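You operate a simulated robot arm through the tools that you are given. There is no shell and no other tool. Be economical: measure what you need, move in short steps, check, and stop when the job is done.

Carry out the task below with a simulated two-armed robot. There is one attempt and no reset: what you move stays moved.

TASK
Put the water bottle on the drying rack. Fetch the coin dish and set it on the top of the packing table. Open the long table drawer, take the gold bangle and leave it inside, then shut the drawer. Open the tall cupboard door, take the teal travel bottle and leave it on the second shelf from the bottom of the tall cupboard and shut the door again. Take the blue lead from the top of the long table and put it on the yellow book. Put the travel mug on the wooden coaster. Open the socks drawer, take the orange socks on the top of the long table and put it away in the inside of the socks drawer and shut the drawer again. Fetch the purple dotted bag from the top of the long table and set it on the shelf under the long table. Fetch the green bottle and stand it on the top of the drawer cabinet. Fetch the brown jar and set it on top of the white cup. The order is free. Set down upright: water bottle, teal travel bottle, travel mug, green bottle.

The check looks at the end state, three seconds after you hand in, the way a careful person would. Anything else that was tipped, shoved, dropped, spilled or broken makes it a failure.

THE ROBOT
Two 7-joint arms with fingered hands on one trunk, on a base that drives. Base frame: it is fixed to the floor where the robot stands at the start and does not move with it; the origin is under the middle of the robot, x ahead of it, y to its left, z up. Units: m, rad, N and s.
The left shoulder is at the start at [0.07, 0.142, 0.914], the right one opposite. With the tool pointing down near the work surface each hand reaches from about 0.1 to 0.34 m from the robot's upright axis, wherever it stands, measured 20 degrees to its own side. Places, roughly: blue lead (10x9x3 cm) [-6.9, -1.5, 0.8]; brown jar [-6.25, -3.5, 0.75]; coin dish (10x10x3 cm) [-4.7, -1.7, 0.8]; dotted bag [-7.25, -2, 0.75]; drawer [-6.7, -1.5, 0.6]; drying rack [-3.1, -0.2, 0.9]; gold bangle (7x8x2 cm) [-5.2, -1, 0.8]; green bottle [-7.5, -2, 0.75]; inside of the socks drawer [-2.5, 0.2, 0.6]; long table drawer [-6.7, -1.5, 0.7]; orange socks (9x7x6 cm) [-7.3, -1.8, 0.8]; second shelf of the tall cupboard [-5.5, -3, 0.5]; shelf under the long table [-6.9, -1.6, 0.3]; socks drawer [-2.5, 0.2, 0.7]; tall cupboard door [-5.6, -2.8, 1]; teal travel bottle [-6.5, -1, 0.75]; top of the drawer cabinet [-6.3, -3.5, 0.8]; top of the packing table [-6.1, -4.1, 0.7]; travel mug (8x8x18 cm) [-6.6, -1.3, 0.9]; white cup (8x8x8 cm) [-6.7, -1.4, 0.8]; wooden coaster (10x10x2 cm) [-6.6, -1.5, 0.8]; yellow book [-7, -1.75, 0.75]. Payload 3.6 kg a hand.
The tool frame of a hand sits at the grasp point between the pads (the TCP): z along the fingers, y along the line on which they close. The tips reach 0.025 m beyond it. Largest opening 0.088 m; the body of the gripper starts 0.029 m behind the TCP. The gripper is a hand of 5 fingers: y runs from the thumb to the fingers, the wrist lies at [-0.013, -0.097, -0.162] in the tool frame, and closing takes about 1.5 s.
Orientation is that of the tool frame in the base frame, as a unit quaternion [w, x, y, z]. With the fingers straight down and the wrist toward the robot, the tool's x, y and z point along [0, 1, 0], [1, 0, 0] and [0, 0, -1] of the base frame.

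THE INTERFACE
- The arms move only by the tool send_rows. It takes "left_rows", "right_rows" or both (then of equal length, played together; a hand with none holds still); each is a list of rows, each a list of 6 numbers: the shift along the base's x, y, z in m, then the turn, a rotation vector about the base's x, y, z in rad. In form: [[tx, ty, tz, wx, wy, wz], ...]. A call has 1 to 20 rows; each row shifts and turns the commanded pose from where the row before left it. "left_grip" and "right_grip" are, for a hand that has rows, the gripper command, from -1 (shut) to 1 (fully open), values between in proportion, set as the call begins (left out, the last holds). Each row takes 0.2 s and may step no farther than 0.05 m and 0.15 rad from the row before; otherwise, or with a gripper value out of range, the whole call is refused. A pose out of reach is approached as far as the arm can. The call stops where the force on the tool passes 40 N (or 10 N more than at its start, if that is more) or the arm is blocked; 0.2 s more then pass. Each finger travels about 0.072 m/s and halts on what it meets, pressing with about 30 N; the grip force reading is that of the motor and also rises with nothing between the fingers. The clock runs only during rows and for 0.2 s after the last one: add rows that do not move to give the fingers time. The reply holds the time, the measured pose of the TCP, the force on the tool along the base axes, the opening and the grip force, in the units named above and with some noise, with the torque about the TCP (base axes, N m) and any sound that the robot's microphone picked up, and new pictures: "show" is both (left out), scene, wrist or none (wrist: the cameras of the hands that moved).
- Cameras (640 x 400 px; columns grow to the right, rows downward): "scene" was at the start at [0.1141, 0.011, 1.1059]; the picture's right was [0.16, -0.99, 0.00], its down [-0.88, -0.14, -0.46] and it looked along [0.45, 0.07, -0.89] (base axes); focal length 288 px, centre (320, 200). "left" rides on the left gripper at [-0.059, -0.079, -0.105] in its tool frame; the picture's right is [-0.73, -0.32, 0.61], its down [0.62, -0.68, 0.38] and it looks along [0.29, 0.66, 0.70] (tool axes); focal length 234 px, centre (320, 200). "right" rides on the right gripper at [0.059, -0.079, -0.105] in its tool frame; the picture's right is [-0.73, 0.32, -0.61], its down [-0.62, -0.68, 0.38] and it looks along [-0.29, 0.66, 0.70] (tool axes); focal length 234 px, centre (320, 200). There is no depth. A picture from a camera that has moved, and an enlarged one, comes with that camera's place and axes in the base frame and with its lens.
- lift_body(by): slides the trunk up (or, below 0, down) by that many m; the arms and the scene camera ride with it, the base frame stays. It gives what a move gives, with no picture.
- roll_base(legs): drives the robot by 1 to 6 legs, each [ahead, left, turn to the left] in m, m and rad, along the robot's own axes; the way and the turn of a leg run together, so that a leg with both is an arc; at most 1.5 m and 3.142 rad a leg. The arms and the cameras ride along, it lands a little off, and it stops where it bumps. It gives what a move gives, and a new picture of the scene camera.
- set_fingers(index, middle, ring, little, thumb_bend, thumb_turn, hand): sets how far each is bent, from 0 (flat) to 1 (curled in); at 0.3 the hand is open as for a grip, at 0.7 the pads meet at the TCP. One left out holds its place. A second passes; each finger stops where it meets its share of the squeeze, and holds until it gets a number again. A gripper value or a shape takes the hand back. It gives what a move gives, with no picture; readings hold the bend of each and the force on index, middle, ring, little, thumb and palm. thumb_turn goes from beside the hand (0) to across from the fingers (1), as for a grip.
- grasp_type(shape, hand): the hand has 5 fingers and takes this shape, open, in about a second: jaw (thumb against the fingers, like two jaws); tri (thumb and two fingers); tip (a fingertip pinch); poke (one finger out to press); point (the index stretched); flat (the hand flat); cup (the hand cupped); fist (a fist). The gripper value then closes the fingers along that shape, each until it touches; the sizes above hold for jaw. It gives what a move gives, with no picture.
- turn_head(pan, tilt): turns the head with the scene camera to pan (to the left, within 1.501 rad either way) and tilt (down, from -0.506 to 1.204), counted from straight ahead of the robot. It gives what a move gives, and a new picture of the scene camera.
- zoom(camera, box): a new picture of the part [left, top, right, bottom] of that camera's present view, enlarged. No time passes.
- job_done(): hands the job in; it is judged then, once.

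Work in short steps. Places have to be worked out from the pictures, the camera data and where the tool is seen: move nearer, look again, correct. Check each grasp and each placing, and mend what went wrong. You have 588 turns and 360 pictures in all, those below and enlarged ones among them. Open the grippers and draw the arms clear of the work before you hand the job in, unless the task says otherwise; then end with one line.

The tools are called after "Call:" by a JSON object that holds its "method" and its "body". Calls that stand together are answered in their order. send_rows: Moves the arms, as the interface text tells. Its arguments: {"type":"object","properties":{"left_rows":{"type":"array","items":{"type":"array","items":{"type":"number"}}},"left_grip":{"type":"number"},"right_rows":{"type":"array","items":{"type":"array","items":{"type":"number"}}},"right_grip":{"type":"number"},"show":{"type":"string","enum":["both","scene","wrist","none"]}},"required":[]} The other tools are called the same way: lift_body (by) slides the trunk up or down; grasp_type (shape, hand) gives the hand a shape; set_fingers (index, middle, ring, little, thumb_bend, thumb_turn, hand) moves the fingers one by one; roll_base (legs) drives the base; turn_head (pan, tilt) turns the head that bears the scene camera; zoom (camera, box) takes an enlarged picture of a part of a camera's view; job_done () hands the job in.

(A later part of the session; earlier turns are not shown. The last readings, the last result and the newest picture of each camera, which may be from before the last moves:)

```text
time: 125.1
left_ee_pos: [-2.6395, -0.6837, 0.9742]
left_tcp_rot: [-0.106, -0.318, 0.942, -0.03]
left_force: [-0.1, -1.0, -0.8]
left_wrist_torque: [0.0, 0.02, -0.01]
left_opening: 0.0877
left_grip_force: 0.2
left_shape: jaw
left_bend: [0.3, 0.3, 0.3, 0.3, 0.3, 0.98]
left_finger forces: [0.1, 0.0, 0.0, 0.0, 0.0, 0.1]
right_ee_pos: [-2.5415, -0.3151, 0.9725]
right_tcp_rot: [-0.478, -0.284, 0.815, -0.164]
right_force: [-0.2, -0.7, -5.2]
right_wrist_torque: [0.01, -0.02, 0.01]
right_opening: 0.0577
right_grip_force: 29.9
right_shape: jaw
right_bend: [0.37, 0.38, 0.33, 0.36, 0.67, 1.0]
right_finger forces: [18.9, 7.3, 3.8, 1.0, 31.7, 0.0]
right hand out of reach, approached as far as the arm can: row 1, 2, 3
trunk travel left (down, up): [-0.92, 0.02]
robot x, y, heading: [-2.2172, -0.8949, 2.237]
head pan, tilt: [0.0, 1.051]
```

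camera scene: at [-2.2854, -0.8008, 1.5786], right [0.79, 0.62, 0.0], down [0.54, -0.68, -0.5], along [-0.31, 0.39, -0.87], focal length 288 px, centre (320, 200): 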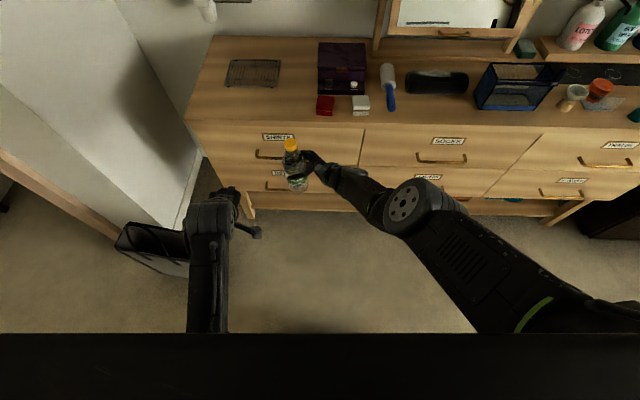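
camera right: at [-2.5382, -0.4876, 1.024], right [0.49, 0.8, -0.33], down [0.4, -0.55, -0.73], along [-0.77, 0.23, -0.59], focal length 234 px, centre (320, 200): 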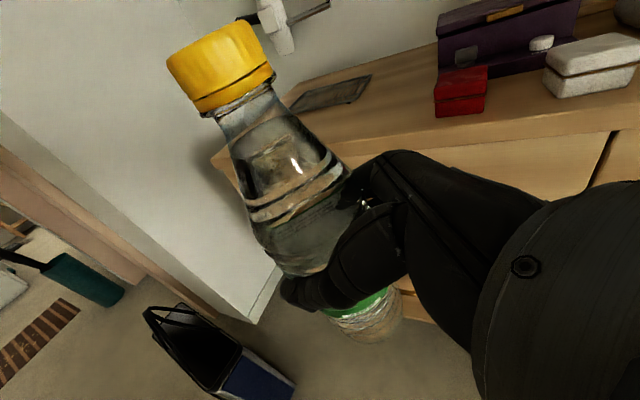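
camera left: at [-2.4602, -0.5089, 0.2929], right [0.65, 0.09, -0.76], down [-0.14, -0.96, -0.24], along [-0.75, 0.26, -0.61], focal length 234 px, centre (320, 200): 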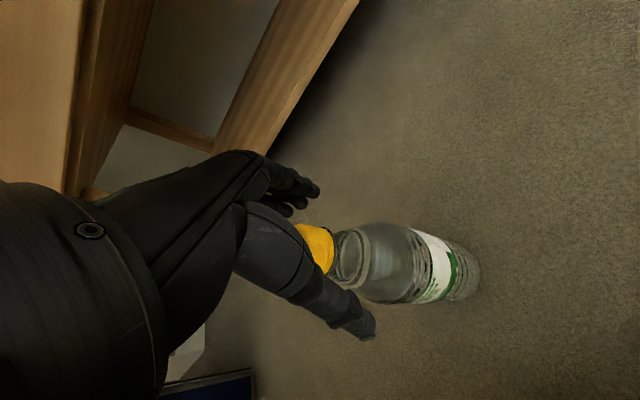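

Position error grows; I try yawing the hand clockwise (bottle stays upright) so the forearm points more forward.

Call:
{"method": "send_rows", "body": {"right_rows": [[0, 0, 0, 0, 0, -0.14], [0, 0, 0, 0, 0, -0.14], [0, 0, 0, 0, 0, -0.14], [0, 0, 0, 0, 0, -0.14]], "show": "none"}}

```text
time: 126.1
left_ee_pos: [-2.6404, -0.6839, 0.9732]
left_tcp_rot: [-0.105, -0.317, 0.942, -0.031]
left_force: [0.0, -0.2, 0.2]
left_wrist_torque: [-0.03, 0.02, -0.04]
left_opening: 0.0877
left_grip_force: 0.1
left_shape: jaw
left_bend: [0.3, 0.3, 0.3, 0.3, 0.3, 0.98]
left_finger forces: [0.1, 0.0, 0.1, 0.0, 0.0, 0.1]
right_ee_pos: [-2.5663, -0.2823, 0.9424]
right_tcp_rot: [-0.503, -0.047, 0.863, -0.026]
right_force: [-0.3, -0.2, -4.3]
right_wrist_torque: [0.0, -0.03, 0.04]
right_opening: 0.0578
right_grip_force: 30.0
right_shape: jaw
right_bend: [0.37, 0.38, 0.33, 0.36, 0.67, 1.0]
right_finger forces: [18.5, 7.3, 3.7, 1.2, 31.1, 0.1]
right hand out of reach, approached as far as the arm can: row 1, 2, 3, 4
trunk travel left (down, up): [-0.92, 0.02]
robot x, y, heading: [-2.213, -0.8933, 2.239]
head pan, tilt: [0.0, 1.051]
```

That lowers it; I yaw the opposite way.

Call:
{"method": "send_rows", "body": {"right_rows": [[0, 0, 0, 0, 0, 0.14], [0, 0, 0, 0, 0, 0.14], [0, 0, 0, 0, 0, 0.14], [0, 0, 0, 0, 0, 0.14], [0, 0, 0, 0, 0, 0.14], [0, 0, 0, 0, 0, 0.14], [0, 0, 0, 0, 0, 0.14], [0, 0, 0, 0, 0, 0.14]], "show": "scene"}}

```text
time: 127.9
left_ee_pos: [-2.6403, -0.6857, 0.9736]
left_tcp_rot: [-0.107, -0.318, 0.942, -0.03]
left_force: [0.3, -0.1, -0.3]
left_wrist_torque: [-0.01, 0.0, 0.05]
left_opening: 0.088
left_grip_force: 0.0
left_shape: jaw
left_bend: [0.3, 0.3, 0.3, 0.3, 0.3, 0.98]
left_finger forces: [0.0, 0.0, 0.1, 0.0, 0.0, 0.1]
right_ee_pos: [-2.5879, -0.4333, 1.0208]
right_tcp_rot: [-0.412, -0.499, 0.705, -0.29]
right_force: [-0.8, -0.6, -6.3]
right_wrist_torque: [-0.01, -0.01, 0.01]
right_opening: 0.0576
right_grip_force: 29.8
right_shape: jaw
right_bend: [0.37, 0.38, 0.33, 0.36, 0.67, 1.0]
right_finger forces: [18.3, 7.2, 3.7, 1.1, 31.0, 0.0]
right hand out of reach, approached as far as the arm can: row 1, 2, 3, 4, 5, 6, 7, 8
trunk travel left (down, up): [-0.92, 0.02]
robot x, y, heading: [-2.2139, -0.8961, 2.24]
head pan, tilt: [0.0, 1.051]
camera scene: at [-2.2852, -0.8012, 1.5787], right [0.79, 0.62, 0.0], down [0.54, -0.68, -0.5], along [-0.31, 0.39, -0.87], focal length 288 px, centre (320, 200)
```

scene: 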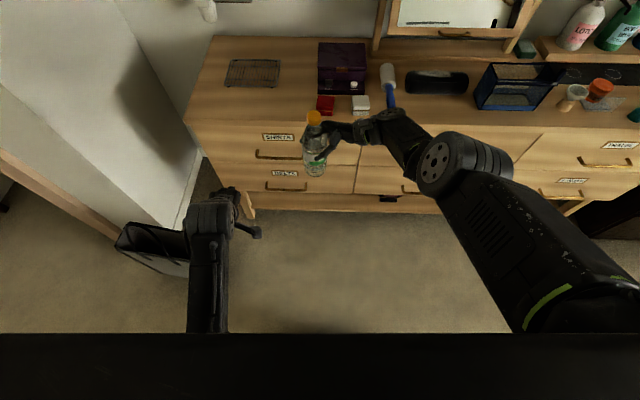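

Now the TCP reaches 1.02 (bottle bottom about 0.91). I raise the trunk the last bit, go left, then ahead toward the rack.

Call:
{"method": "lift_body", "body": {"by": 0.02}}

Call:
{"method": "roll_base", "body": {"legs": [[0, 0.246, 0], [0.25, 0, 0]]}}

```text
time: 128.6
left_ee_pos: [-2.6399, -0.6849, 0.994]
left_tcp_rot: [-0.106, -0.318, 0.942, -0.03]
left_force: [-0.3, -0.1, 0.9]
left_wrist_torque: [0.0, 0.02, -0.03]
left_opening: 0.0877
left_grip_force: 0.0
left_shape: jaw
left_bend: [0.3, 0.3, 0.3, 0.3, 0.3, 0.98]
left_finger forces: [0.1, 0.0, 0.0, 0.0, 0.0, 0.0]
right_ee_pos: [-2.588, -0.4336, 1.0393]
right_tcp_rot: [-0.413, -0.499, 0.705, -0.288]
right_force: [-1.0, -0.1, -4.9]
right_wrist_torque: [-0.01, -0.05, -0.02]
right_opening: 0.0575
right_grip_force: 29.6
right_shape: jaw
right_bend: [0.37, 0.38, 0.33, 0.36, 0.67, 1.0]
right_finger forces: [18.3, 7.3, 3.6, 1.2, 31.0, 0.1]
trunk travel left (down, up): [-0.94, 0.0]
robot x, y, heading: [-2.2167, -0.8926, 2.237]
head pan, tilt: [0.0, 1.051]
```

```text
time: 131.8
left_ee_pos: [-2.9878, -0.6447, 0.994]
left_tcp_rot: [-0.105, -0.318, 0.942, -0.03]
left_force: [-0.2, 0.4, -0.3]
left_wrist_torque: [0.0, -0.02, -0.01]
left_opening: 0.0879
left_grip_force: 0.1
left_shape: jaw
left_bend: [0.3, 0.3, 0.3, 0.3, 0.3, 0.98]
left_finger forces: [0.0, 0.0, 0.0, 0.0, 0.1, 0.0]
right_ee_pos: [-2.9351, -0.3929, 1.0413]
right_tcp_rot: [-0.413, -0.5, 0.705, -0.289]
right_force: [-0.2, -0.1, -4.2]
right_wrist_torque: [0.02, -0.03, 0.03]
right_opening: 0.0578
right_grip_force: 29.6
right_shape: jaw
right_bend: [0.37, 0.38, 0.33, 0.36, 0.67, 1.0]
right_finger forces: [18.3, 7.3, 3.6, 1.1, 30.9, 0.0]
trunk travel left (down, up): [-0.94, 0.0]
robot x, y, heading: [-2.5634, -0.8535, 2.243]
head pan, tilt: [0.0, 1.051]
camera scene: at [-2.6314, -0.7609, 1.5989], right [0.79, 0.62, 0.0], down [0.54, -0.68, -0.5], along [-0.31, 0.39, -0.87], focal length 288 px, centre (320, 200)
```

scene: 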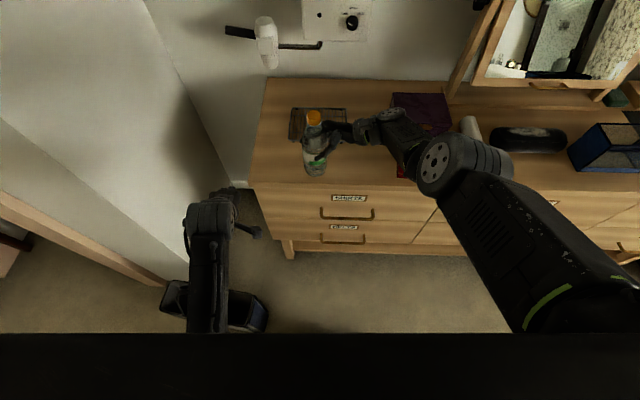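

Rack is about 0.24 ahead in line with the bottle, height about 0.89. I drive ahead.

Call:
{"method": "roll_base", "body": {"legs": [[0.235, 0, 0]]}}

Call:
{"method": "send_rows", "body": {"right_rows": [[0, 0, 0, 0, 0, 0]], "show": "wrist"}}

```text
time: 133.6
left_ee_pos: [-3.1346, -0.4587, 0.9954]
left_tcp_rot: [-0.106, -0.319, 0.941, -0.03]
left_force: [0.1, -0.8, -0.5]
left_wrist_torque: [-0.02, -0.02, -0.01]
left_opening: 0.088
left_grip_force: 0.0
left_shape: jaw
left_bend: [0.3, 0.3, 0.3, 0.3, 0.3, 0.98]
left_finger forces: [0.0, 0.0, 0.0, 0.1, 0.1, 0.1]
right_ee_pos: [-3.0831, -0.2061, 1.0421]
right_tcp_rot: [-0.413, -0.499, 0.704, -0.29]
right_force: [0.2, 0.0, -5.2]
right_wrist_torque: [0.01, 0.0, 0.01]
right_opening: 0.0577
right_grip_force: 30.0
right_shape: jaw
right_bend: [0.37, 0.38, 0.33, 0.36, 0.67, 1.0]
right_finger forces: [18.3, 7.1, 3.5, 1.1, 30.8, 0.0]
trunk travel left (down, up): [-0.94, 0.0]
robot x, y, heading: [-2.7085, -0.664, 2.241]
head pan, tilt: [0.0, 1.051]
camera scene: at [-2.7782, -0.5738, 1.5989], right [0.79, 0.62, 0.0], down [0.54, -0.68, -0.5], along [-0.31, 0.39, -0.87], focal length 288 px, centre (320, 200)
```

scene: 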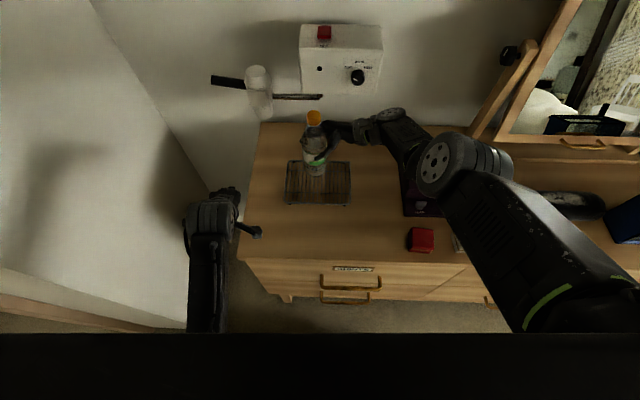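

```text
time: 134.0
left_ee_pos: [-3.1352, -0.4565, 0.9932]
left_tcp_rot: [-0.106, -0.319, 0.941, -0.031]
left_force: [0.2, 0.1, 0.6]
left_wrist_torque: [-0.04, 0.0, -0.05]
left_opening: 0.0877
left_grip_force: 0.1
left_shape: jaw
left_bend: [0.3, 0.3, 0.3, 0.3, 0.3, 0.98]
left_finger forces: [0.0, 0.1, 0.0, 0.0, 0.0, 0.0]
right_ee_pos: [-3.0842, -0.2051, 1.0415]
right_tcp_rot: [-0.412, -0.5, 0.705, -0.29]
right_force: [0.0, -0.1, -5.0]
right_wrist_torque: [0.03, -0.03, -0.03]
right_opening: 0.0579
right_grip_force: 30.3
right_shape: jaw
right_bend: [0.37, 0.38, 0.33, 0.36, 0.68, 1.0]
right_finger forces: [18.3, 7.2, 3.6, 1.2, 30.9, 0.1]
trunk travel left (down, up): [-0.94, 0.0]
robot x, y, heading: [-2.7086, -0.6638, 2.233]
head pan, tilt: [0.0, 1.051]
camera right: at [-2.987, -0.1723, 1.1429], right [-0.01, 0.94, -0.33], down [0.63, -0.25, -0.73], along [-0.78, -0.22, -0.59], focal length 234 px, centre (320, 200)
```

right: 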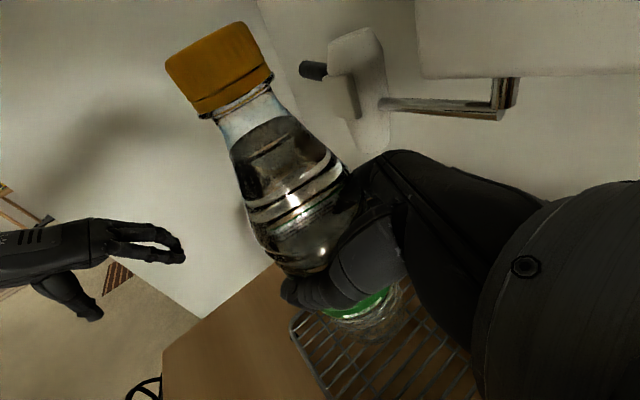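

Bottle is above the rack. I lower with the trunk in small steps until contact.

Call:
{"method": "lift_body", "body": {"by": -0.03}}

Call:
{"method": "lift_body", "body": {"by": -0.01}}

Call:
{"method": "zoom", "body": {"camera": "right", "box": [160, 150, 560, 400]}}

```text
time: 134.8
left_ee_pos: [-3.1358, -0.4573, 0.9641]
left_tcp_rot: [-0.105, -0.318, 0.942, -0.031]
left_force: [-0.2, -0.2, 0.4]
left_wrist_torque: [-0.01, 0.01, 0.03]
left_opening: 0.088
left_grip_force: 0.0
left_shape: jaw
left_bend: [0.3, 0.3, 0.3, 0.3, 0.3, 0.98]
left_finger forces: [0.0, 0.1, 0.1, 0.1, 0.1, 0.0]
right_ee_pos: [-3.0838, -0.2056, 1.0109]
right_tcp_rot: [-0.412, -0.5, 0.705, -0.289]
right_force: [-0.3, 0.6, -4.9]
right_wrist_torque: [0.0, 0.01, 0.02]
right_opening: 0.0575
right_grip_force: 30.1
right_shape: jaw
right_bend: [0.37, 0.38, 0.33, 0.36, 0.68, 1.0]
right_finger forces: [18.3, 7.1, 3.5, 1.1, 30.8, 0.0]
trunk travel left (down, up): [-0.91, 0.03]
robot x, y, heading: [-2.7081, -0.6652, 2.233]
head pan, tilt: [0.0, 1.051]
```

```text
time: 135.3
left_ee_pos: [-3.1349, -0.4568, 0.9534]
left_tcp_rot: [-0.105, -0.319, 0.941, -0.031]
left_force: [-0.1, 0.1, 0.0]
left_wrist_torque: [0.0, 0.0, -0.04]
left_opening: 0.0879
left_grip_force: 0.1
left_shape: jaw
left_bend: [0.3, 0.3, 0.3, 0.3, 0.3, 0.98]
left_finger forces: [0.0, 0.1, 0.0, 0.0, 0.1, 0.0]
right_ee_pos: [-3.0838, -0.2049, 1.0003]
right_tcp_rot: [-0.412, -0.5, 0.704, -0.29]
right_force: [-0.5, -0.1, -4.9]
right_wrist_torque: [-0.03, -0.03, -0.06]
right_opening: 0.0576
right_grip_force: 29.9
right_shape: jaw
right_bend: [0.37, 0.38, 0.33, 0.36, 0.68, 1.0]
right_finger forces: [18.4, 7.2, 3.7, 1.1, 30.9, 0.0]
trunk travel left (down, up): [-0.9, 0.04]
robot x, y, heading: [-2.7084, -0.6636, 2.241]
head pan, tilt: [0.0, 1.051]
```

```text
1.60 times, centred on (360, 275) of right
camera zoom: at [-2.9874, -0.1717, 1.1027], right [-0.01, 0.94, -0.33], down [0.63, -0.25, -0.73], along [-0.78, -0.22, -0.59], focal length 375 px, centre (256, 80)
```

zoom: 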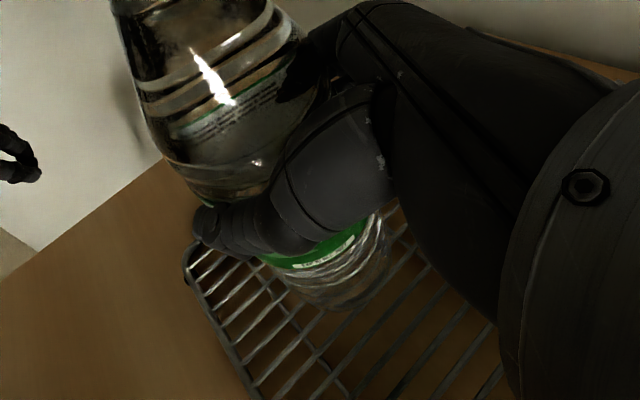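

Bottle base sits inside the rack outline. I continue lowering.

Call:
{"method": "lift_body", "body": {"by": -0.012}}

Call:
{"method": "lift_body", "body": {"by": -0.01}}

```text
time: 135.9
left_ee_pos: [-3.1365, -0.456, 0.9407]
left_tcp_rot: [-0.106, -0.319, 0.941, -0.031]
left_force: [0.3, -0.4, -0.4]
left_wrist_torque: [-0.03, 0.02, -0.04]
left_opening: 0.0879
left_grip_force: 0.0
left_shape: jaw
left_bend: [0.3, 0.3, 0.3, 0.3, 0.3, 0.98]
left_finger forces: [0.0, 0.1, 0.0, 0.0, 0.0, 0.0]
right_ee_pos: [-3.0845, -0.203, 0.9889]
right_tcp_rot: [-0.413, -0.499, 0.705, -0.289]
right_force: [0.1, -0.2, -6.0]
right_wrist_torque: [0.0, 0.05, 0.04]
right_opening: 0.0575
right_grip_force: 30.1
right_shape: jaw
right_bend: [0.37, 0.38, 0.33, 0.36, 0.68, 1.0]
right_finger forces: [18.5, 7.1, 3.6, 1.1, 30.9, 0.0]
trunk travel left (down, up): [-0.888, 0.052]
robot x, y, heading: [-2.7134, -0.6708, 2.243]
head pan, tilt: [0.0, 1.051]
```

```text
time: 136.5
left_ee_pos: [-3.135, -0.456, 0.9321]
left_tcp_rot: [-0.105, -0.319, 0.941, -0.031]
left_force: [0.1, 0.3, 0.1]
left_wrist_torque: [0.01, 0.0, 0.01]
left_opening: 0.0879
left_grip_force: 0.1
left_shape: jaw
left_bend: [0.3, 0.3, 0.3, 0.3, 0.3, 0.98]
left_finger forces: [0.0, 0.1, 0.1, 0.1, 0.0, 0.1]
right_ee_pos: [-3.0848, -0.2043, 0.9783]
right_tcp_rot: [-0.412, -0.5, 0.705, -0.289]
right_force: [0.2, -0.1, -5.2]
right_wrist_torque: [-0.01, 0.0, 0.01]
right_opening: 0.0576
right_grip_force: 30.1
right_shape: jaw
right_bend: [0.37, 0.38, 0.33, 0.36, 0.68, 1.0]
right_finger forces: [18.4, 7.2, 3.5, 1.1, 31.0, 0.0]
trunk travel left (down, up): [-0.878, 0.062]
robot x, y, heading: [-2.7066, -0.6649, 2.238]
head pan, tilt: [0.0, 1.051]
```

Bottom about 0.871, still no contact. I keep lowering in 6–8 mm steps.

Call:
{"method": "lift_body", "body": {"by": -0.008}}

Call:
{"method": "lift_body", "body": {"by": -0.006}}

Call:
{"method": "zoom", "body": {"camera": "right", "box": [160, 150, 560, 400]}}

```text
time: 137.1
left_ee_pos: [-3.1344, -0.4578, 0.9248]
left_tcp_rot: [-0.106, -0.319, 0.941, -0.031]
left_force: [-0.1, 0.5, -0.8]
left_wrist_torque: [0.0, 0.01, 0.01]
left_opening: 0.0879
left_grip_force: 0.0
left_shape: jaw
left_bend: [0.3, 0.3, 0.3, 0.3, 0.3, 0.98]
left_finger forces: [0.0, 0.0, 0.0, 0.1, 0.0, 0.0]
right_ee_pos: [-3.0849, -0.2039, 0.9722]
right_tcp_rot: [-0.413, -0.501, 0.704, -0.288]
right_force: [-2.8, 3.2, 10.0]
right_wrist_torque: [-0.02, 0.19, -0.02]
right_opening: 0.0571
right_grip_force: 30.5
right_shape: jaw
right_bend: [0.36, 0.38, 0.33, 0.36, 0.69, 0.98]
right_finger forces: [22.3, 7.6, 3.7, 0.2, 29.8, 0.1]
trunk travel left (down, up): [-0.87, 0.07]
robot x, y, heading: [-2.7122, -0.6629, 2.233]
head pan, tilt: [0.0, 1.051]
```

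```text
time: 137.6
left_ee_pos: [-3.1342, -0.4583, 0.9195]
left_tcp_rot: [-0.107, -0.319, 0.941, -0.03]
left_force: [-0.7, -0.4, 0.7]
left_wrist_torque: [-0.02, 0.01, 0.01]
left_opening: 0.0877
left_grip_force: 0.0
left_shape: jaw
left_bend: [0.3, 0.3, 0.3, 0.3, 0.3, 0.98]
left_finger forces: [0.1, 0.0, 0.1, 0.0, 0.0, 0.0]
right_ee_pos: [-3.082, -0.2043, 0.9686]
right_tcp_rot: [-0.415, -0.501, 0.704, -0.285]
right_force: [-3.5, 10.3, 33.6]
right_wrist_torque: [0.02, 0.66, -0.15]
right_opening: 0.0563
right_grip_force: 29.7
right_shape: jaw
right_bend: [0.34, 0.37, 0.33, 0.36, 0.71, 0.96]
right_finger forces: [24.4, 8.8, 4.6, 0.2, 28.5, 0.1]
trunk travel left (down, up): [-0.864, 0.076]
robot x, y, heading: [-2.7087, -0.665, 2.236]
head pan, tilt: [0.0, 1.051]
```

```text
1.60 times, centred on (360, 275) of right
camera zoom: at [-2.9851, -0.1727, 1.0706], right [-0.01, 0.94, -0.33], down [0.62, -0.25, -0.74], along [-0.78, -0.21, -0.59], focal length 375 px, centre (256, 80)
```

zoom: 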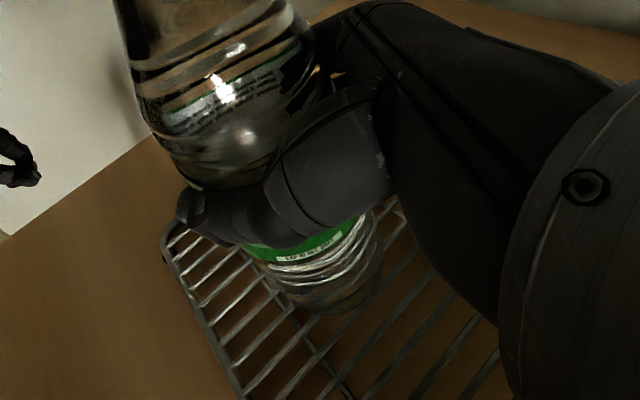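

Contact made. I relieve by 5 mm, then open the right hand.

Call:
{"method": "lift_body", "body": {"by": 0.005}}

Call:
{"method": "send_rows", "body": {"right_rows": [[0, 0, 0, 0, 0, 0], [0, 0, 0, 0, 0, 0], [0, 0, 0, 0, 0, 0], [0, 0, 0, 0, 0, 0], [0, 0, 0, 0, 0, 0], [0, 0, 0, 0, 0, 0]], "right_grip": 1, "show": "both"}}

```text
time: 138.2
left_ee_pos: [-3.1345, -0.4576, 0.9238]
left_tcp_rot: [-0.106, -0.319, 0.941, -0.031]
left_force: [-0.6, 0.2, 0.6]
left_wrist_torque: [0.0, 0.0, 0.04]
left_opening: 0.0877
left_grip_force: 0.0
left_shape: jaw
left_bend: [0.3, 0.3, 0.3, 0.3, 0.3, 0.98]
left_finger forces: [0.0, 0.0, 0.1, 0.0, 0.0, 0.0]
right_ee_pos: [-3.0821, -0.2057, 0.9707]
right_tcp_rot: [-0.412, -0.5, 0.704, -0.289]
right_force: [-3.5, 6.2, 18.5]
right_wrist_torque: [0.06, 0.46, -0.18]
right_opening: 0.0566
right_grip_force: 29.9
right_shape: jaw
right_bend: [0.34, 0.37, 0.33, 0.36, 0.71, 0.96]
right_finger forces: [22.7, 9.0, 4.4, 0.4, 29.9, 0.0]
trunk travel left (down, up): [-0.869, 0.071]
robot x, y, heading: [-2.7102, -0.6655, 2.238]
head pan, tilt: [0.0, 1.051]
```

```text
time: 139.6
left_ee_pos: [-3.135, -0.4569, 0.9228]
left_tcp_rot: [-0.106, -0.32, 0.941, -0.03]
left_force: [0.0, 0.5, 0.4]
left_wrist_torque: [0.01, 0.01, 0.02]
left_opening: 0.0878
left_grip_force: 0.1
left_shape: jaw
left_bend: [0.3, 0.3, 0.3, 0.3, 0.3, 0.98]
left_finger forces: [0.0, 0.1, 0.0, 0.1, 0.0, 0.1]
right_ee_pos: [-3.0841, -0.2038, 0.9696]
right_tcp_rot: [-0.413, -0.499, 0.705, -0.289]
right_force: [-0.1, 0.2, 0.2]
right_wrist_torque: [-0.01, -0.03, -0.01]
right_opening: 0.0878
right_grip_force: 0.1
right_shape: jaw
right_bend: [0.3, 0.3, 0.3, 0.3, 0.3, 0.98]
right_finger forces: [0.8, 0.0, 0.0, 0.0, 0.1, 0.0]
trunk travel left (down, up): [-0.869, 0.071]
robot x, y, heading: [-2.7105, -0.6665, 2.238]
head pan, tilt: [0.0, 1.051]
camera scene: at [-2.7794, -0.5722, 1.5278], right [0.79, 0.62, 0.0], down [0.54, -0.68, -0.5], along [-0.31, 0.39, -0.87], focal length 288 px, centre (320, 200)
camera right: at [-2.987, -0.1723, 1.0722], right [-0.01, 0.94, -0.33], down [0.63, -0.25, -0.73], along [-0.78, -0.22, -0.59], focal length 234 px, centre (320, 200)
```

scene: 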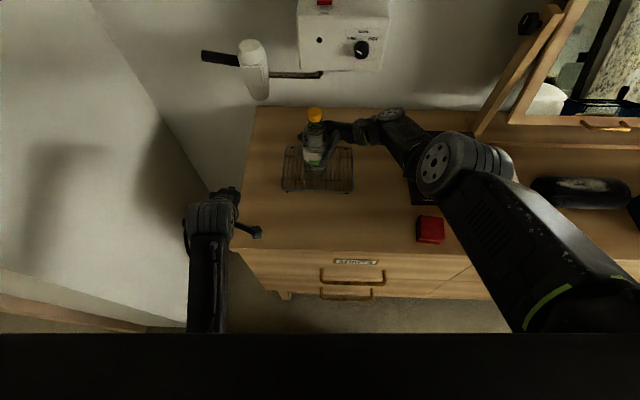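
right: 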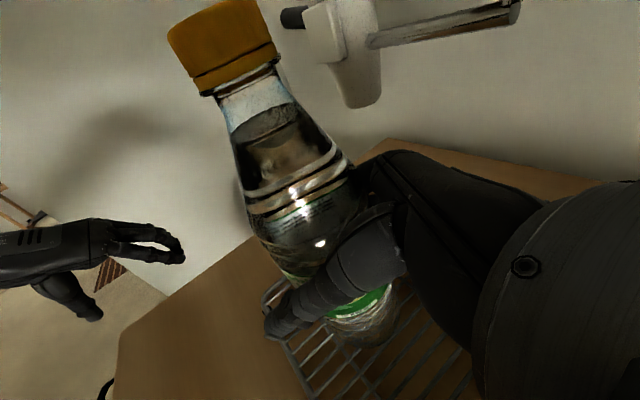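

Bottle stands on the rack. I test a small retreat along the finger axis.

Call:
{"method": "send_rows", "body": {"right_rows": [[0.006, 0.0164, 0.0098, 0, 0, 0]], "show": "none"}}

```text
time: 140.0
left_ee_pos: [-3.1341, -0.4569, 0.9225]
left_tcp_rot: [-0.107, -0.32, 0.941, -0.031]
left_force: [0.3, -0.2, 0.3]
left_wrist_torque: [-0.01, -0.01, 0.02]
left_opening: 0.0877
left_grip_force: 0.0
left_shape: jaw
left_bend: [0.3, 0.3, 0.3, 0.3, 0.3, 0.98]
left_finger forces: [0.0, 0.1, 0.0, 0.1, 0.0, 0.1]
right_ee_pos: [-3.0763, -0.1879, 0.9809]
right_tcp_rot: [-0.413, -0.499, 0.705, -0.29]
right_force: [-0.2, 0.1, 0.5]
right_wrist_torque: [-0.03, -0.01, 0.0]
right_opening: 0.0879
right_grip_force: 0.1
right_shape: jaw
right_bend: [0.3, 0.3, 0.3, 0.3, 0.3, 0.98]
right_finger forces: [0.0, 0.1, 0.0, 0.1, 0.0, 0.0]
trunk travel left (down, up): [-0.869, 0.071]
robot x, y, heading: [-2.7097, -0.6647, 2.236]
head pan, tilt: [0.0, 1.051]
```

The retreat follows the command. I continue until clear.

Call:
{"method": "send_rows", "body": {"right_rows": [[0.006, 0.0164, 0.0098, 0, 0, 0], [0.006, 0.0164, 0.0098, 0, 0, 0], [0.006, 0.0164, 0.0098, 0, 0, 0], [0.006, 0.0164, 0.0098, 0, 0, 0]], "show": "both"}}

```text
time: 141.0
left_ee_pos: [-3.136, -0.4575, 0.9232]
left_tcp_rot: [-0.106, -0.32, 0.941, -0.031]
left_force: [-0.3, -0.3, 0.7]
left_wrist_torque: [0.01, 0.01, -0.01]
left_opening: 0.088
left_grip_force: 0.2
left_shape: jaw
left_bend: [0.3, 0.3, 0.3, 0.3, 0.3, 0.98]
left_finger forces: [0.0, 0.0, 0.0, 0.0, 0.0, 0.1]
right_ee_pos: [-3.0458, -0.1385, 1.0242]
right_tcp_rot: [-0.413, -0.5, 0.704, -0.289]
right_force: [1.0, -0.1, -0.1]
right_wrist_torque: [-0.01, -0.01, 0.01]
right_opening: 0.0879
right_grip_force: 0.1
right_shape: jaw
right_bend: [0.3, 0.3, 0.3, 0.3, 0.3, 0.98]
right_finger forces: [0.0, 0.0, 0.0, 0.0, 0.0, 0.0]
right hand out of reach, approached as far as the arm can: row 1, 3, 4
trunk travel left (down, up): [-0.869, 0.071]
robot x, y, heading: [-2.7093, -0.6647, 2.236]
head pan, tilt: [0.0, 1.051]
camera scene: at [-2.779, -0.572, 1.5278], right [0.79, 0.62, 0.0], down [0.54, -0.68, -0.5], along [-0.31, 0.39, -0.87], focal length 288 px, centre (320, 200)
camera right: at [-2.9493, -0.1056, 1.127], right [-0.01, 0.94, -0.33], down [0.63, -0.25, -0.73], along [-0.78, -0.22, -0.59], focal length 234 px, centre (320, 200)
```

scene: 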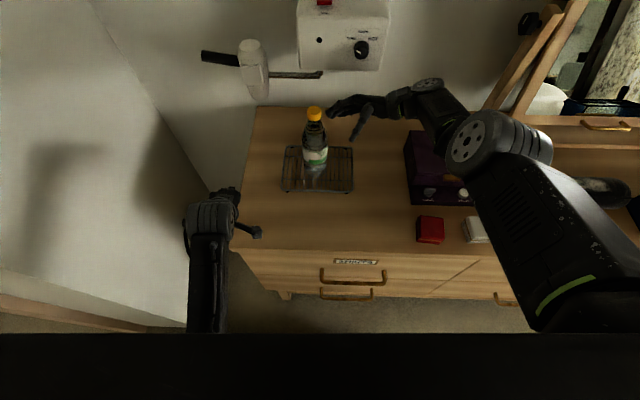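
right: 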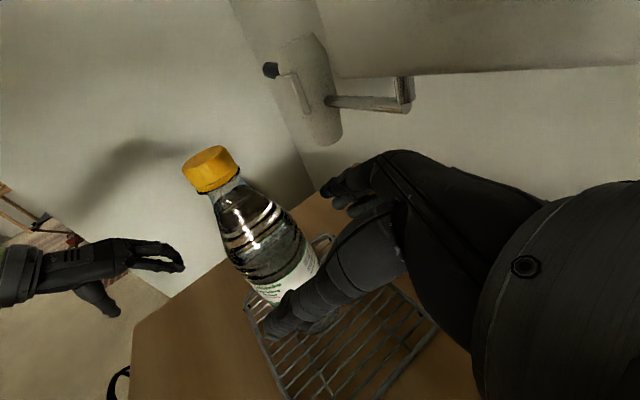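

Bottle stands upright on the rack. I raise the trunk, shift the base right, then back away.

Call:
{"method": "lift_body", "body": {"by": 0.07}}

Call:
{"method": "roll_base", "body": {"legs": [[0, -0.1, 0], [-0.45, 0, 0]]}}

```text
time: 142.1
left_ee_pos: [-3.1357, -0.4575, 0.9931]
left_tcp_rot: [-0.105, -0.318, 0.942, -0.03]
left_force: [-0.5, -0.3, 0.0]
left_wrist_torque: [-0.01, 0.01, 0.0]
left_opening: 0.088
left_grip_force: 0.1
left_shape: jaw
left_bend: [0.3, 0.3, 0.3, 0.3, 0.3, 0.98]
left_finger forces: [0.1, 0.0, 0.1, 0.0, 0.0, 0.0]
right_ee_pos: [-3.0459, -0.138, 1.0944]
right_tcp_rot: [-0.413, -0.5, 0.704, -0.289]
right_force: [0.4, -0.7, -0.5]
right_wrist_torque: [-0.01, 0.0, 0.01]
right_opening: 0.0875
right_grip_force: 0.1
right_shape: jaw
right_bend: [0.3, 0.3, 0.3, 0.3, 0.3, 0.98]
right_finger forces: [0.1, 0.0, 0.1, 0.1, 0.0, 0.1]
trunk travel left (down, up): [-0.939, 0.001]
robot x, y, heading: [-2.7078, -0.666, 2.235]
head pan, tilt: [0.0, 1.051]
```

```text
time: 145.5
left_ee_pos: [-2.7789, -0.7561, 0.9928]
left_tcp_rot: [-0.104, -0.328, 0.939, -0.031]
left_force: [0.2, 0.1, 0.0]
left_wrist_torque: [0.01, 0.0, 0.0]
left_opening: 0.0879
left_grip_force: 0.1
left_shape: jaw
left_bend: [0.3, 0.3, 0.3, 0.3, 0.3, 0.98]
left_finger forces: [0.1, 0.1, 0.0, 0.0, 0.0, 0.0]
right_ee_pos: [-2.6955, -0.4356, 1.0921]
right_tcp_rot: [-0.41, -0.506, 0.7, -0.293]
right_force: [0.0, 1.0, -0.2]
right_wrist_torque: [0.0, 0.02, 0.0]
right_opening: 0.0879
right_grip_force: 0.1
right_shape: jaw
right_bend: [0.3, 0.3, 0.3, 0.3, 0.3, 0.98]
right_finger forces: [0.0, 0.0, 0.0, 0.1, 0.0, 0.1]
trunk travel left (down, up): [-0.939, 0.001]
robot x, y, heading: [-2.347, -0.9548, 2.259]
head pan, tilt: [0.0, 1.051]
camera scene: at [-2.4214, -0.8647, 1.5976], right [0.77, 0.63, 0.0], down [0.55, -0.67, -0.5], along [-0.31, 0.38, -0.87], focal length 288 px, centre (320, 200)
```

scene: 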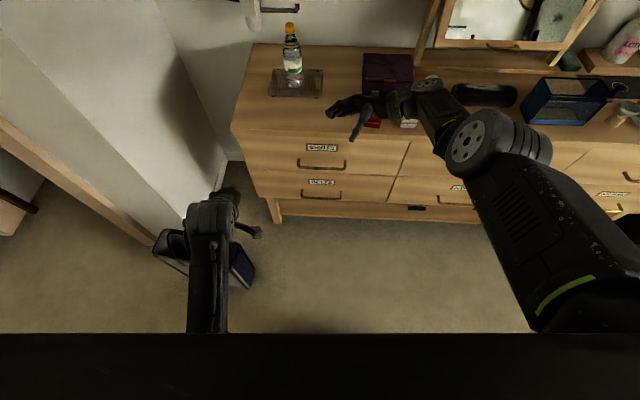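

Success with the water bottle. I fold the right arm back to a compact tool-down pose for travelling.

Call:
{"method": "send_rows", "body": {"right_rows": [[0.01, -0.005, -0.01, 0, 0, -0.14], [0.01, -0.005, -0.01, 0, 0, -0.14], [0.01, -0.005, -0.01, 0, 0, -0.14], [0.01, -0.005, -0.01, 0, 0, -0.14], [0.02, -0.01, -0.015, 0.084, -0.1024, 0], [0.02, -0.01, -0.015, 0.084, -0.1024, 0], [0.02, -0.01, -0.015, 0.084, -0.1024, 0], [0.02, -0.01, -0.015, 0.084, -0.1024, 0], [0.02, -0.015, -0.015, 0.084, -0.1024, 0], [0.02, -0.015, -0.015, 0.084, -0.1024, 0], [0.02, -0.015, -0.015, 0.084, -0.1024, 0], [0.02, -0.015, -0.015, 0.084, -0.1024, 0]], "left_rows": [[0, 0, -0.01, 0, 0, 0], [0, 0, -0.01, 0, 0, 0], [0, 0, -0.01, 0, 0, 0], [0, 0, -0.01, 0, 0, 0], [0, 0, -0.01, 0.035, -0.04, -0.012], [0, 0, -0.01, 0.035, -0.04, -0.012], [0, 0, -0.01, 0.035, -0.04, -0.012], [0, 0, -0.01, 0.035, -0.04, -0.012], [0, 0, 0, 0, 0, 0], [0, 0, 0, 0, 0, 0], [0, 0, 0, 0, 0, 0], [0, 0, 0, 0, 0, 0]], "show": "none"}}

Call:
{"method": "turn_head", "body": {"pan": 0.9, "tilt": 0.35}}

```text
time: 148.1
left_ee_pos: [-2.7768, -0.7582, 0.9129]
left_tcp_rot: [-0.009, -0.307, 0.952, 0.011]
left_force: [-0.3, -0.1, -0.4]
left_wrist_torque: [-0.02, 0.02, 0.01]
left_opening: 0.0879
left_grip_force: 0.1
left_shape: jaw
left_bend: [0.3, 0.3, 0.3, 0.3, 0.3, 0.98]
left_finger forces: [0.1, 0.0, 0.0, 0.1, 0.0, 0.0]
right_ee_pos: [-2.6058, -0.416, 0.815]
right_tcp_rot: [0.001, -0.341, 0.94, 0.002]
right_force: [0.0, 0.2, -0.4]
right_wrist_torque: [0.01, -0.04, 0.0]
right_opening: 0.0879
right_grip_force: 0.0
right_shape: jaw
right_bend: [0.3, 0.3, 0.3, 0.3, 0.3, 0.98]
right_finger forces: [0.0, 0.0, 0.0, 0.1, 0.0, 0.0]
right hand out of reach, approached as far as the arm can: row 1, 2, 3, 4, 5, 6, 7, 8, 9, 10, 11, 12
trunk travel left (down, up): [-0.939, 0.001]
robot x, y, heading: [-2.3496, -0.9586, 2.256]
head pan, tilt: [0.0, 1.051]
```

```text
time: 149.3
left_ee_pos: [-2.7776, -0.7569, 0.9146]
left_tcp_rot: [-0.009, -0.306, 0.952, 0.011]
left_force: [0.2, 0.2, -0.2]
left_wrist_torque: [0.02, -0.02, 0.0]
left_opening: 0.0876
left_grip_force: 0.1
left_shape: jaw
left_bend: [0.3, 0.3, 0.3, 0.3, 0.3, 0.98]
left_finger forces: [0.1, 0.0, 0.0, 0.0, 0.0, 0.0]
right_ee_pos: [-2.6062, -0.415, 0.8143]
right_tcp_rot: [0.001, -0.339, 0.941, 0.0]
right_force: [-0.9, -0.1, 0.7]
right_wrist_torque: [0.01, 0.01, 0.0]
right_opening: 0.0875
right_grip_force: 0.1
right_shape: jaw
right_bend: [0.3, 0.3, 0.3, 0.3, 0.3, 0.98]
right_finger forces: [0.1, 0.1, 0.1, 0.1, 0.0, 0.1]
trunk travel left (down, up): [-0.939, 0.001]
robot x, y, heading: [-2.347, -0.9585, 2.259]
head pan, tilt: [0.901, 0.351]
camera scene: at [-2.4713, -0.9188, 1.6559], right [-0.01, 1.0, 0.0], down [0.34, 0.0, -0.94], along [-0.94, -0.01, -0.34], focal length 288 px, centre (320, 200)
```

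scene: 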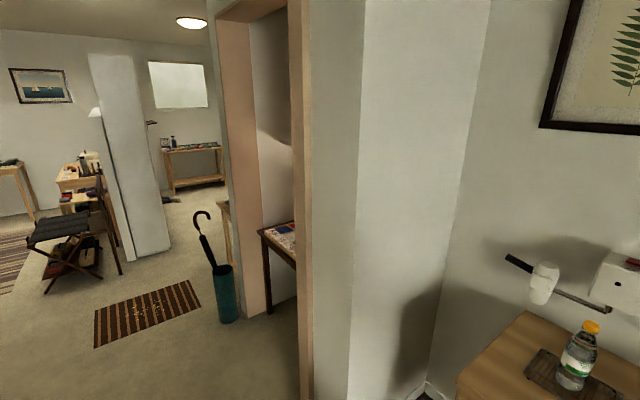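

I zoom on the middle of this view to see the door area and furniture beyond.

Call:
{"method": "zoom", "body": {"camera": "scene", "box": [140, 110, 310, 216]}}

Call:
{"method": "zoom", "body": {"camera": "scene", "box": [0, 110, 190, 230]}}

```text
3.76 times, centred on (225, 163) of scene
camera zoom: at [-2.4713, -0.9188, 1.6559], right [-0.01, 1.0, 0.0], down [0.34, 0.0, -0.94], along [-0.94, -0.01, -0.34], focal length 1083 px, centre (678, 339)
```

zoom: 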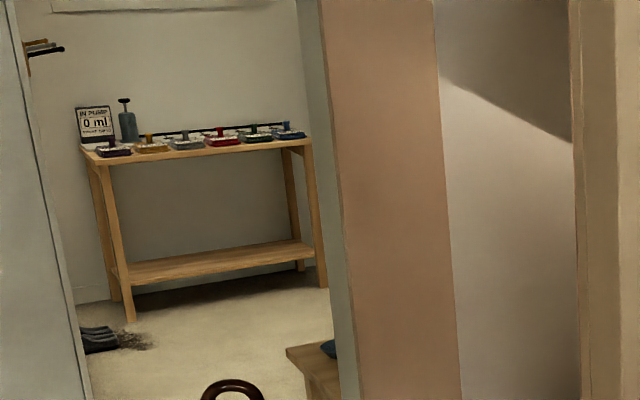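

```text
3.33 times, centred on (95, 170) of scene
camera zoom: at [-2.4713, -0.9188, 1.6559], right [-0.01, 1.0, 0.0], down [0.34, 0.0, -0.94], along [-0.94, -0.01, -0.34], focal length 959 px, centre (1070, 300)
```

zoom: 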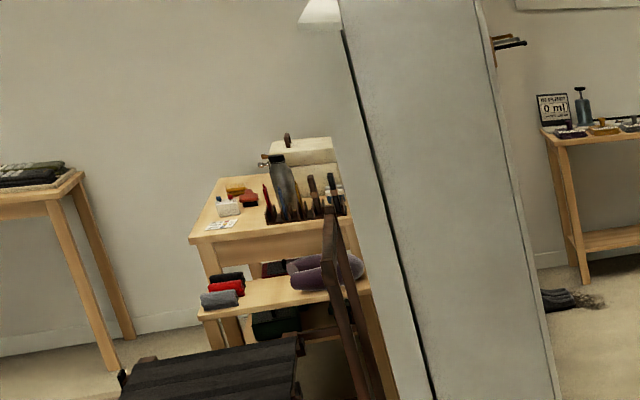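

The coin dish seems to be the blue dish on a wooden table just behind the door frame at about (-4.7, -1.7). I drive toward the mat at (-3.7, -2.0).

Call:
{"method": "roll_base", "body": {"legs": [[0, 0, 1.54], [1.5, 0, 0], [0.2, 0, 0]]}}

Call:
{"method": "turn_head", "body": {"pan": -0.5, "tilt": 0.45}}

```text
time: 161.6
left_ee_pos: [-3.8231, -2.4446, 0.9145]
left_tcp_rot: [0.014, 0.895, -0.446, -0.002]
left_force: [-0.1, 0.3, -0.3]
left_wrist_torque: [-0.01, 0.0, 0.0]
left_opening: 0.0878
left_grip_force: 0.0
left_shape: jaw
left_bend: [0.3, 0.3, 0.3, 0.3, 0.3, 0.98]
left_finger forces: [0.0, 0.0, 0.0, 0.0, 0.0, 0.1]
right_ee_pos: [-4.1695, -2.2803, 0.8156]
right_tcp_rot: [0.001, 0.909, -0.417, -0.001]
right_force: [1.2, -0.4, -0.7]
right_wrist_torque: [0.03, -0.02, 0.0]
right_opening: 0.0879
right_grip_force: 0.0
right_shape: jaw
right_bend: [0.3, 0.3, 0.3, 0.3, 0.3, 0.98]
right_finger forces: [0.1, 0.0, 0.1, 0.0, 0.0, 0.0]
trunk travel left (down, up): [-0.939, 0.001]
robot x, y, heading: [-3.6317, -2.0147, -2.438]
head pan, tilt: [0.901, 0.351]
camera scene: at [-3.6646, -2.1349, 1.6563], right [-1.0, -0.03, 0.0], down [-0.01, 0.34, -0.94], along [0.03, -0.94, -0.34], focal length 288 px, centre (320, 200)
```

scene: 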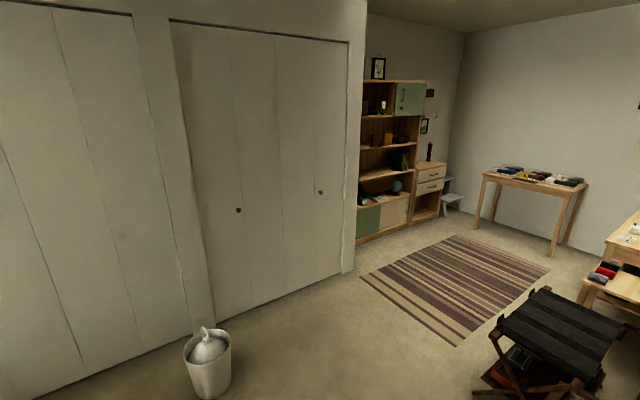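

```text
time: 163.1
left_ee_pos: [-3.8261, -2.4455, 0.9135]
left_tcp_rot: [0.014, 0.894, -0.447, -0.001]
left_force: [1.0, 0.7, 0.4]
left_wrist_torque: [-0.02, -0.01, -0.02]
left_opening: 0.0883
left_grip_force: 0.1
left_shape: jaw
left_bend: [0.3, 0.3, 0.3, 0.3, 0.3, 0.98]
left_finger forces: [0.0, 0.0, 0.1, 0.0, 0.0, 0.0]
right_ee_pos: [-4.17, -2.281, 0.8135]
right_tcp_rot: [-0.001, 0.909, -0.417, -0.001]
right_force: [0.6, -0.4, 0.4]
right_wrist_torque: [0.01, 0.0, -0.02]
right_opening: 0.0878
right_grip_force: 0.1
right_shape: jaw
right_bend: [0.3, 0.3, 0.3, 0.3, 0.3, 0.98]
right_finger forces: [0.0, 0.0, 0.1, 0.0, 0.0, 0.0]
trunk travel left (down, up): [-0.939, 0.001]
robot x, y, heading: [-3.6327, -2.0097, -2.434]
head pan, tilt: [-0.499, 0.45]
camera scene: at [-3.7605, -2.0628, 1.6468], right [-0.2, 0.98, 0.0], down [0.43, 0.09, -0.9], along [-0.88, -0.18, -0.44], focal length 288 px, centre (320, 200)
```

scene: 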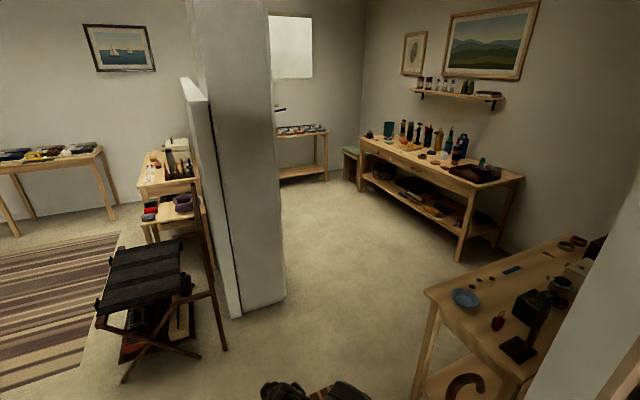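

I see the coin dish (blue) on the near table and the long table beyond. I zoom on both.

Call:
{"method": "zoom", "body": {"camera": "scene", "box": [420, 220, 620, 345]}}

Call:
{"method": "zoom", "body": {"camera": "scene", "box": [350, 110, 530, 222]}}

Call:
{"method": "zoom", "body": {"camera": "scene", "box": [0, 120, 210, 251]}}

```text
3.20 times, centred on (520, 282) of scene
camera zoom: at [-3.7605, -2.0628, 1.6468], right [-0.2, 0.98, 0.0], down [0.43, 0.09, -0.9], along [-0.88, -0.18, -0.44], focal length 920 px, centre (-320, -64)
```

zoom: 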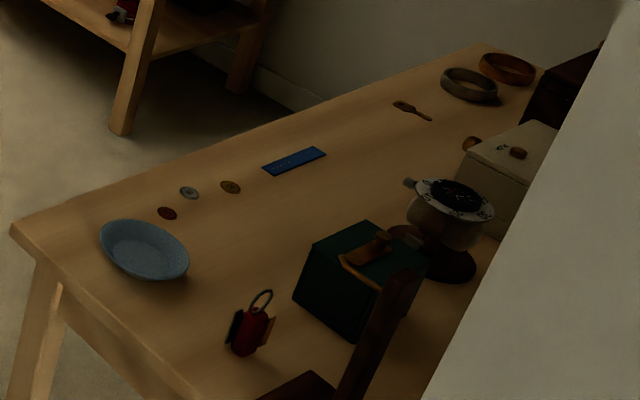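

```text
3.56 times, centred on (440, 166) of scene
camera zoom: at [-3.7605, -2.0628, 1.6468], right [-0.2, 0.98, 0.0], down [0.43, 0.09, -0.9], along [-0.88, -0.18, -0.44], focal length 1023 px, centre (-107, 321)
```

zoom: 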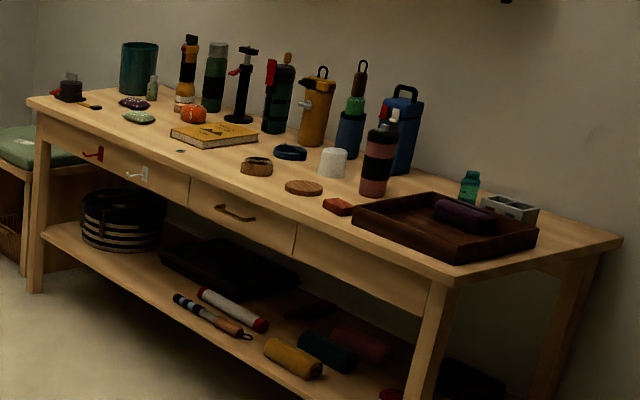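

```text
3.05 times, centred on (105, 186) of scene
camera zoom: at [-3.7605, -2.0628, 1.6468], right [-0.2, 0.98, 0.0], down [0.43, 0.09, -0.9], along [-0.88, -0.18, -0.44], focal length 877 px, centre (975, 244)
```

zoom: 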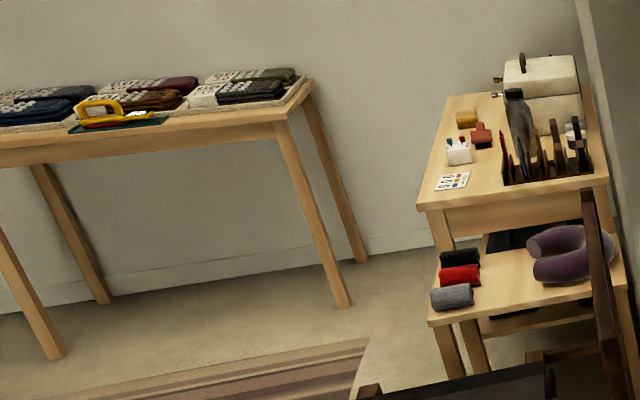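

I've located everything. For the coin dish at about (-4.73, -1.67) I'll approach from the table's west side. First I retract the right arm and drive via (-4.35, -2.5).

Call:
{"method": "send_rows", "body": {"right_rows": [[0.034, 0.029, 0, 0, 0, 0], [0.034, 0.029, 0.01, 0, 0, 0], [0.034, 0.029, 0.01, 0, 0, 0], [0.034, 0.029, 0.01, 0, 0, 0]], "show": "none"}}

Call:
{"method": "roll_base", "body": {"legs": [[0, 0, -0.1], [0.87, 0, 0], [0, 0, -0.1], [0.75, 0, 0]]}}

```text
time: 164.1
left_ee_pos: [-3.8258, -2.446, 0.9141]
left_tcp_rot: [0.013, 0.894, -0.447, -0.002]
left_force: [0.7, 0.1, 0.8]
left_wrist_torque: [0.01, -0.01, 0.02]
left_opening: 0.0877
left_grip_force: 0.1
left_shape: jaw
left_bend: [0.3, 0.3, 0.3, 0.3, 0.3, 0.98]
left_finger forces: [0.0, 0.0, 0.1, 0.0, 0.0, 0.1]
right_ee_pos: [-4.0876, -2.2279, 0.7385]
right_tcp_rot: [0.0, 0.909, -0.416, -0.003]
right_force: [0.7, 0.3, -0.1]
right_wrist_torque: [-0.01, 0.02, 0.03]
right_opening: 0.0879
right_grip_force: 0.2
right_shape: jaw
right_bend: [0.3, 0.3, 0.3, 0.3, 0.3, 0.98]
right_finger forces: [0.0, 0.1, 0.0, 0.0, 0.1, 0.0]
right hand out of reach, approached as far as the arm can: row 1, 2, 3, 4
trunk travel left (down, up): [-0.939, 0.001]
robot x, y, heading: [-3.634, -2.0099, -2.438]
head pan, tilt: [-0.499, 0.45]
```

```text
time: 171.8
left_ee_pos: [-4.9298, -3.0658, 0.9155]
left_tcp_rot: [0.014, 0.848, -0.529, -0.004]
left_force: [-0.3, 0.0, 0.1]
left_wrist_torque: [0.0, -0.01, -0.04]
left_opening: 0.0877
left_grip_force: 0.0
left_shape: jaw
left_bend: [0.3, 0.3, 0.3, 0.3, 0.3, 0.98]
left_finger forces: [0.0, 0.1, 0.0, 0.1, 0.1, 0.0]
right_ee_pos: [-5.1452, -2.8006, 0.734]
right_tcp_rot: [-0.005, 0.865, -0.502, 0.0]
right_force: [5.0, 3.2, -1.7]
right_wrist_torque: [-0.01, -0.06, -0.03]
right_opening: 0.0874
right_grip_force: 0.1
right_shape: jaw
right_bend: [0.3, 0.34, 0.3, 0.3, 0.3, 0.98]
right_finger forces: [0.0, 5.6, 0.0, 0.1, 0.0, 0.0]
trunk travel left (down, up): [-0.939, 0.001]
robot x, y, heading: [-4.6605, -2.6743, -2.627]
head pan, tilt: [-0.499, 0.45]
stopped in leg 4: the robot was blocked; the commanded pose is now the measured one
camera scene: at [-4.7977, -2.705, 1.6467], right [-0.02, 1.0, 0.0], down [0.44, 0.01, -0.9], along [-0.9, -0.01, -0.44], focal length 288 px, centre (320, 200)
```

scene: 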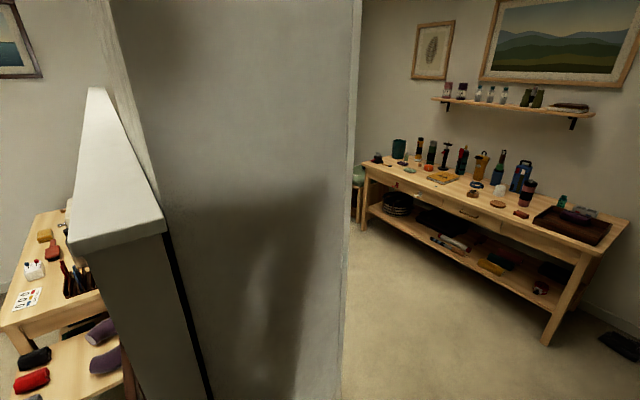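

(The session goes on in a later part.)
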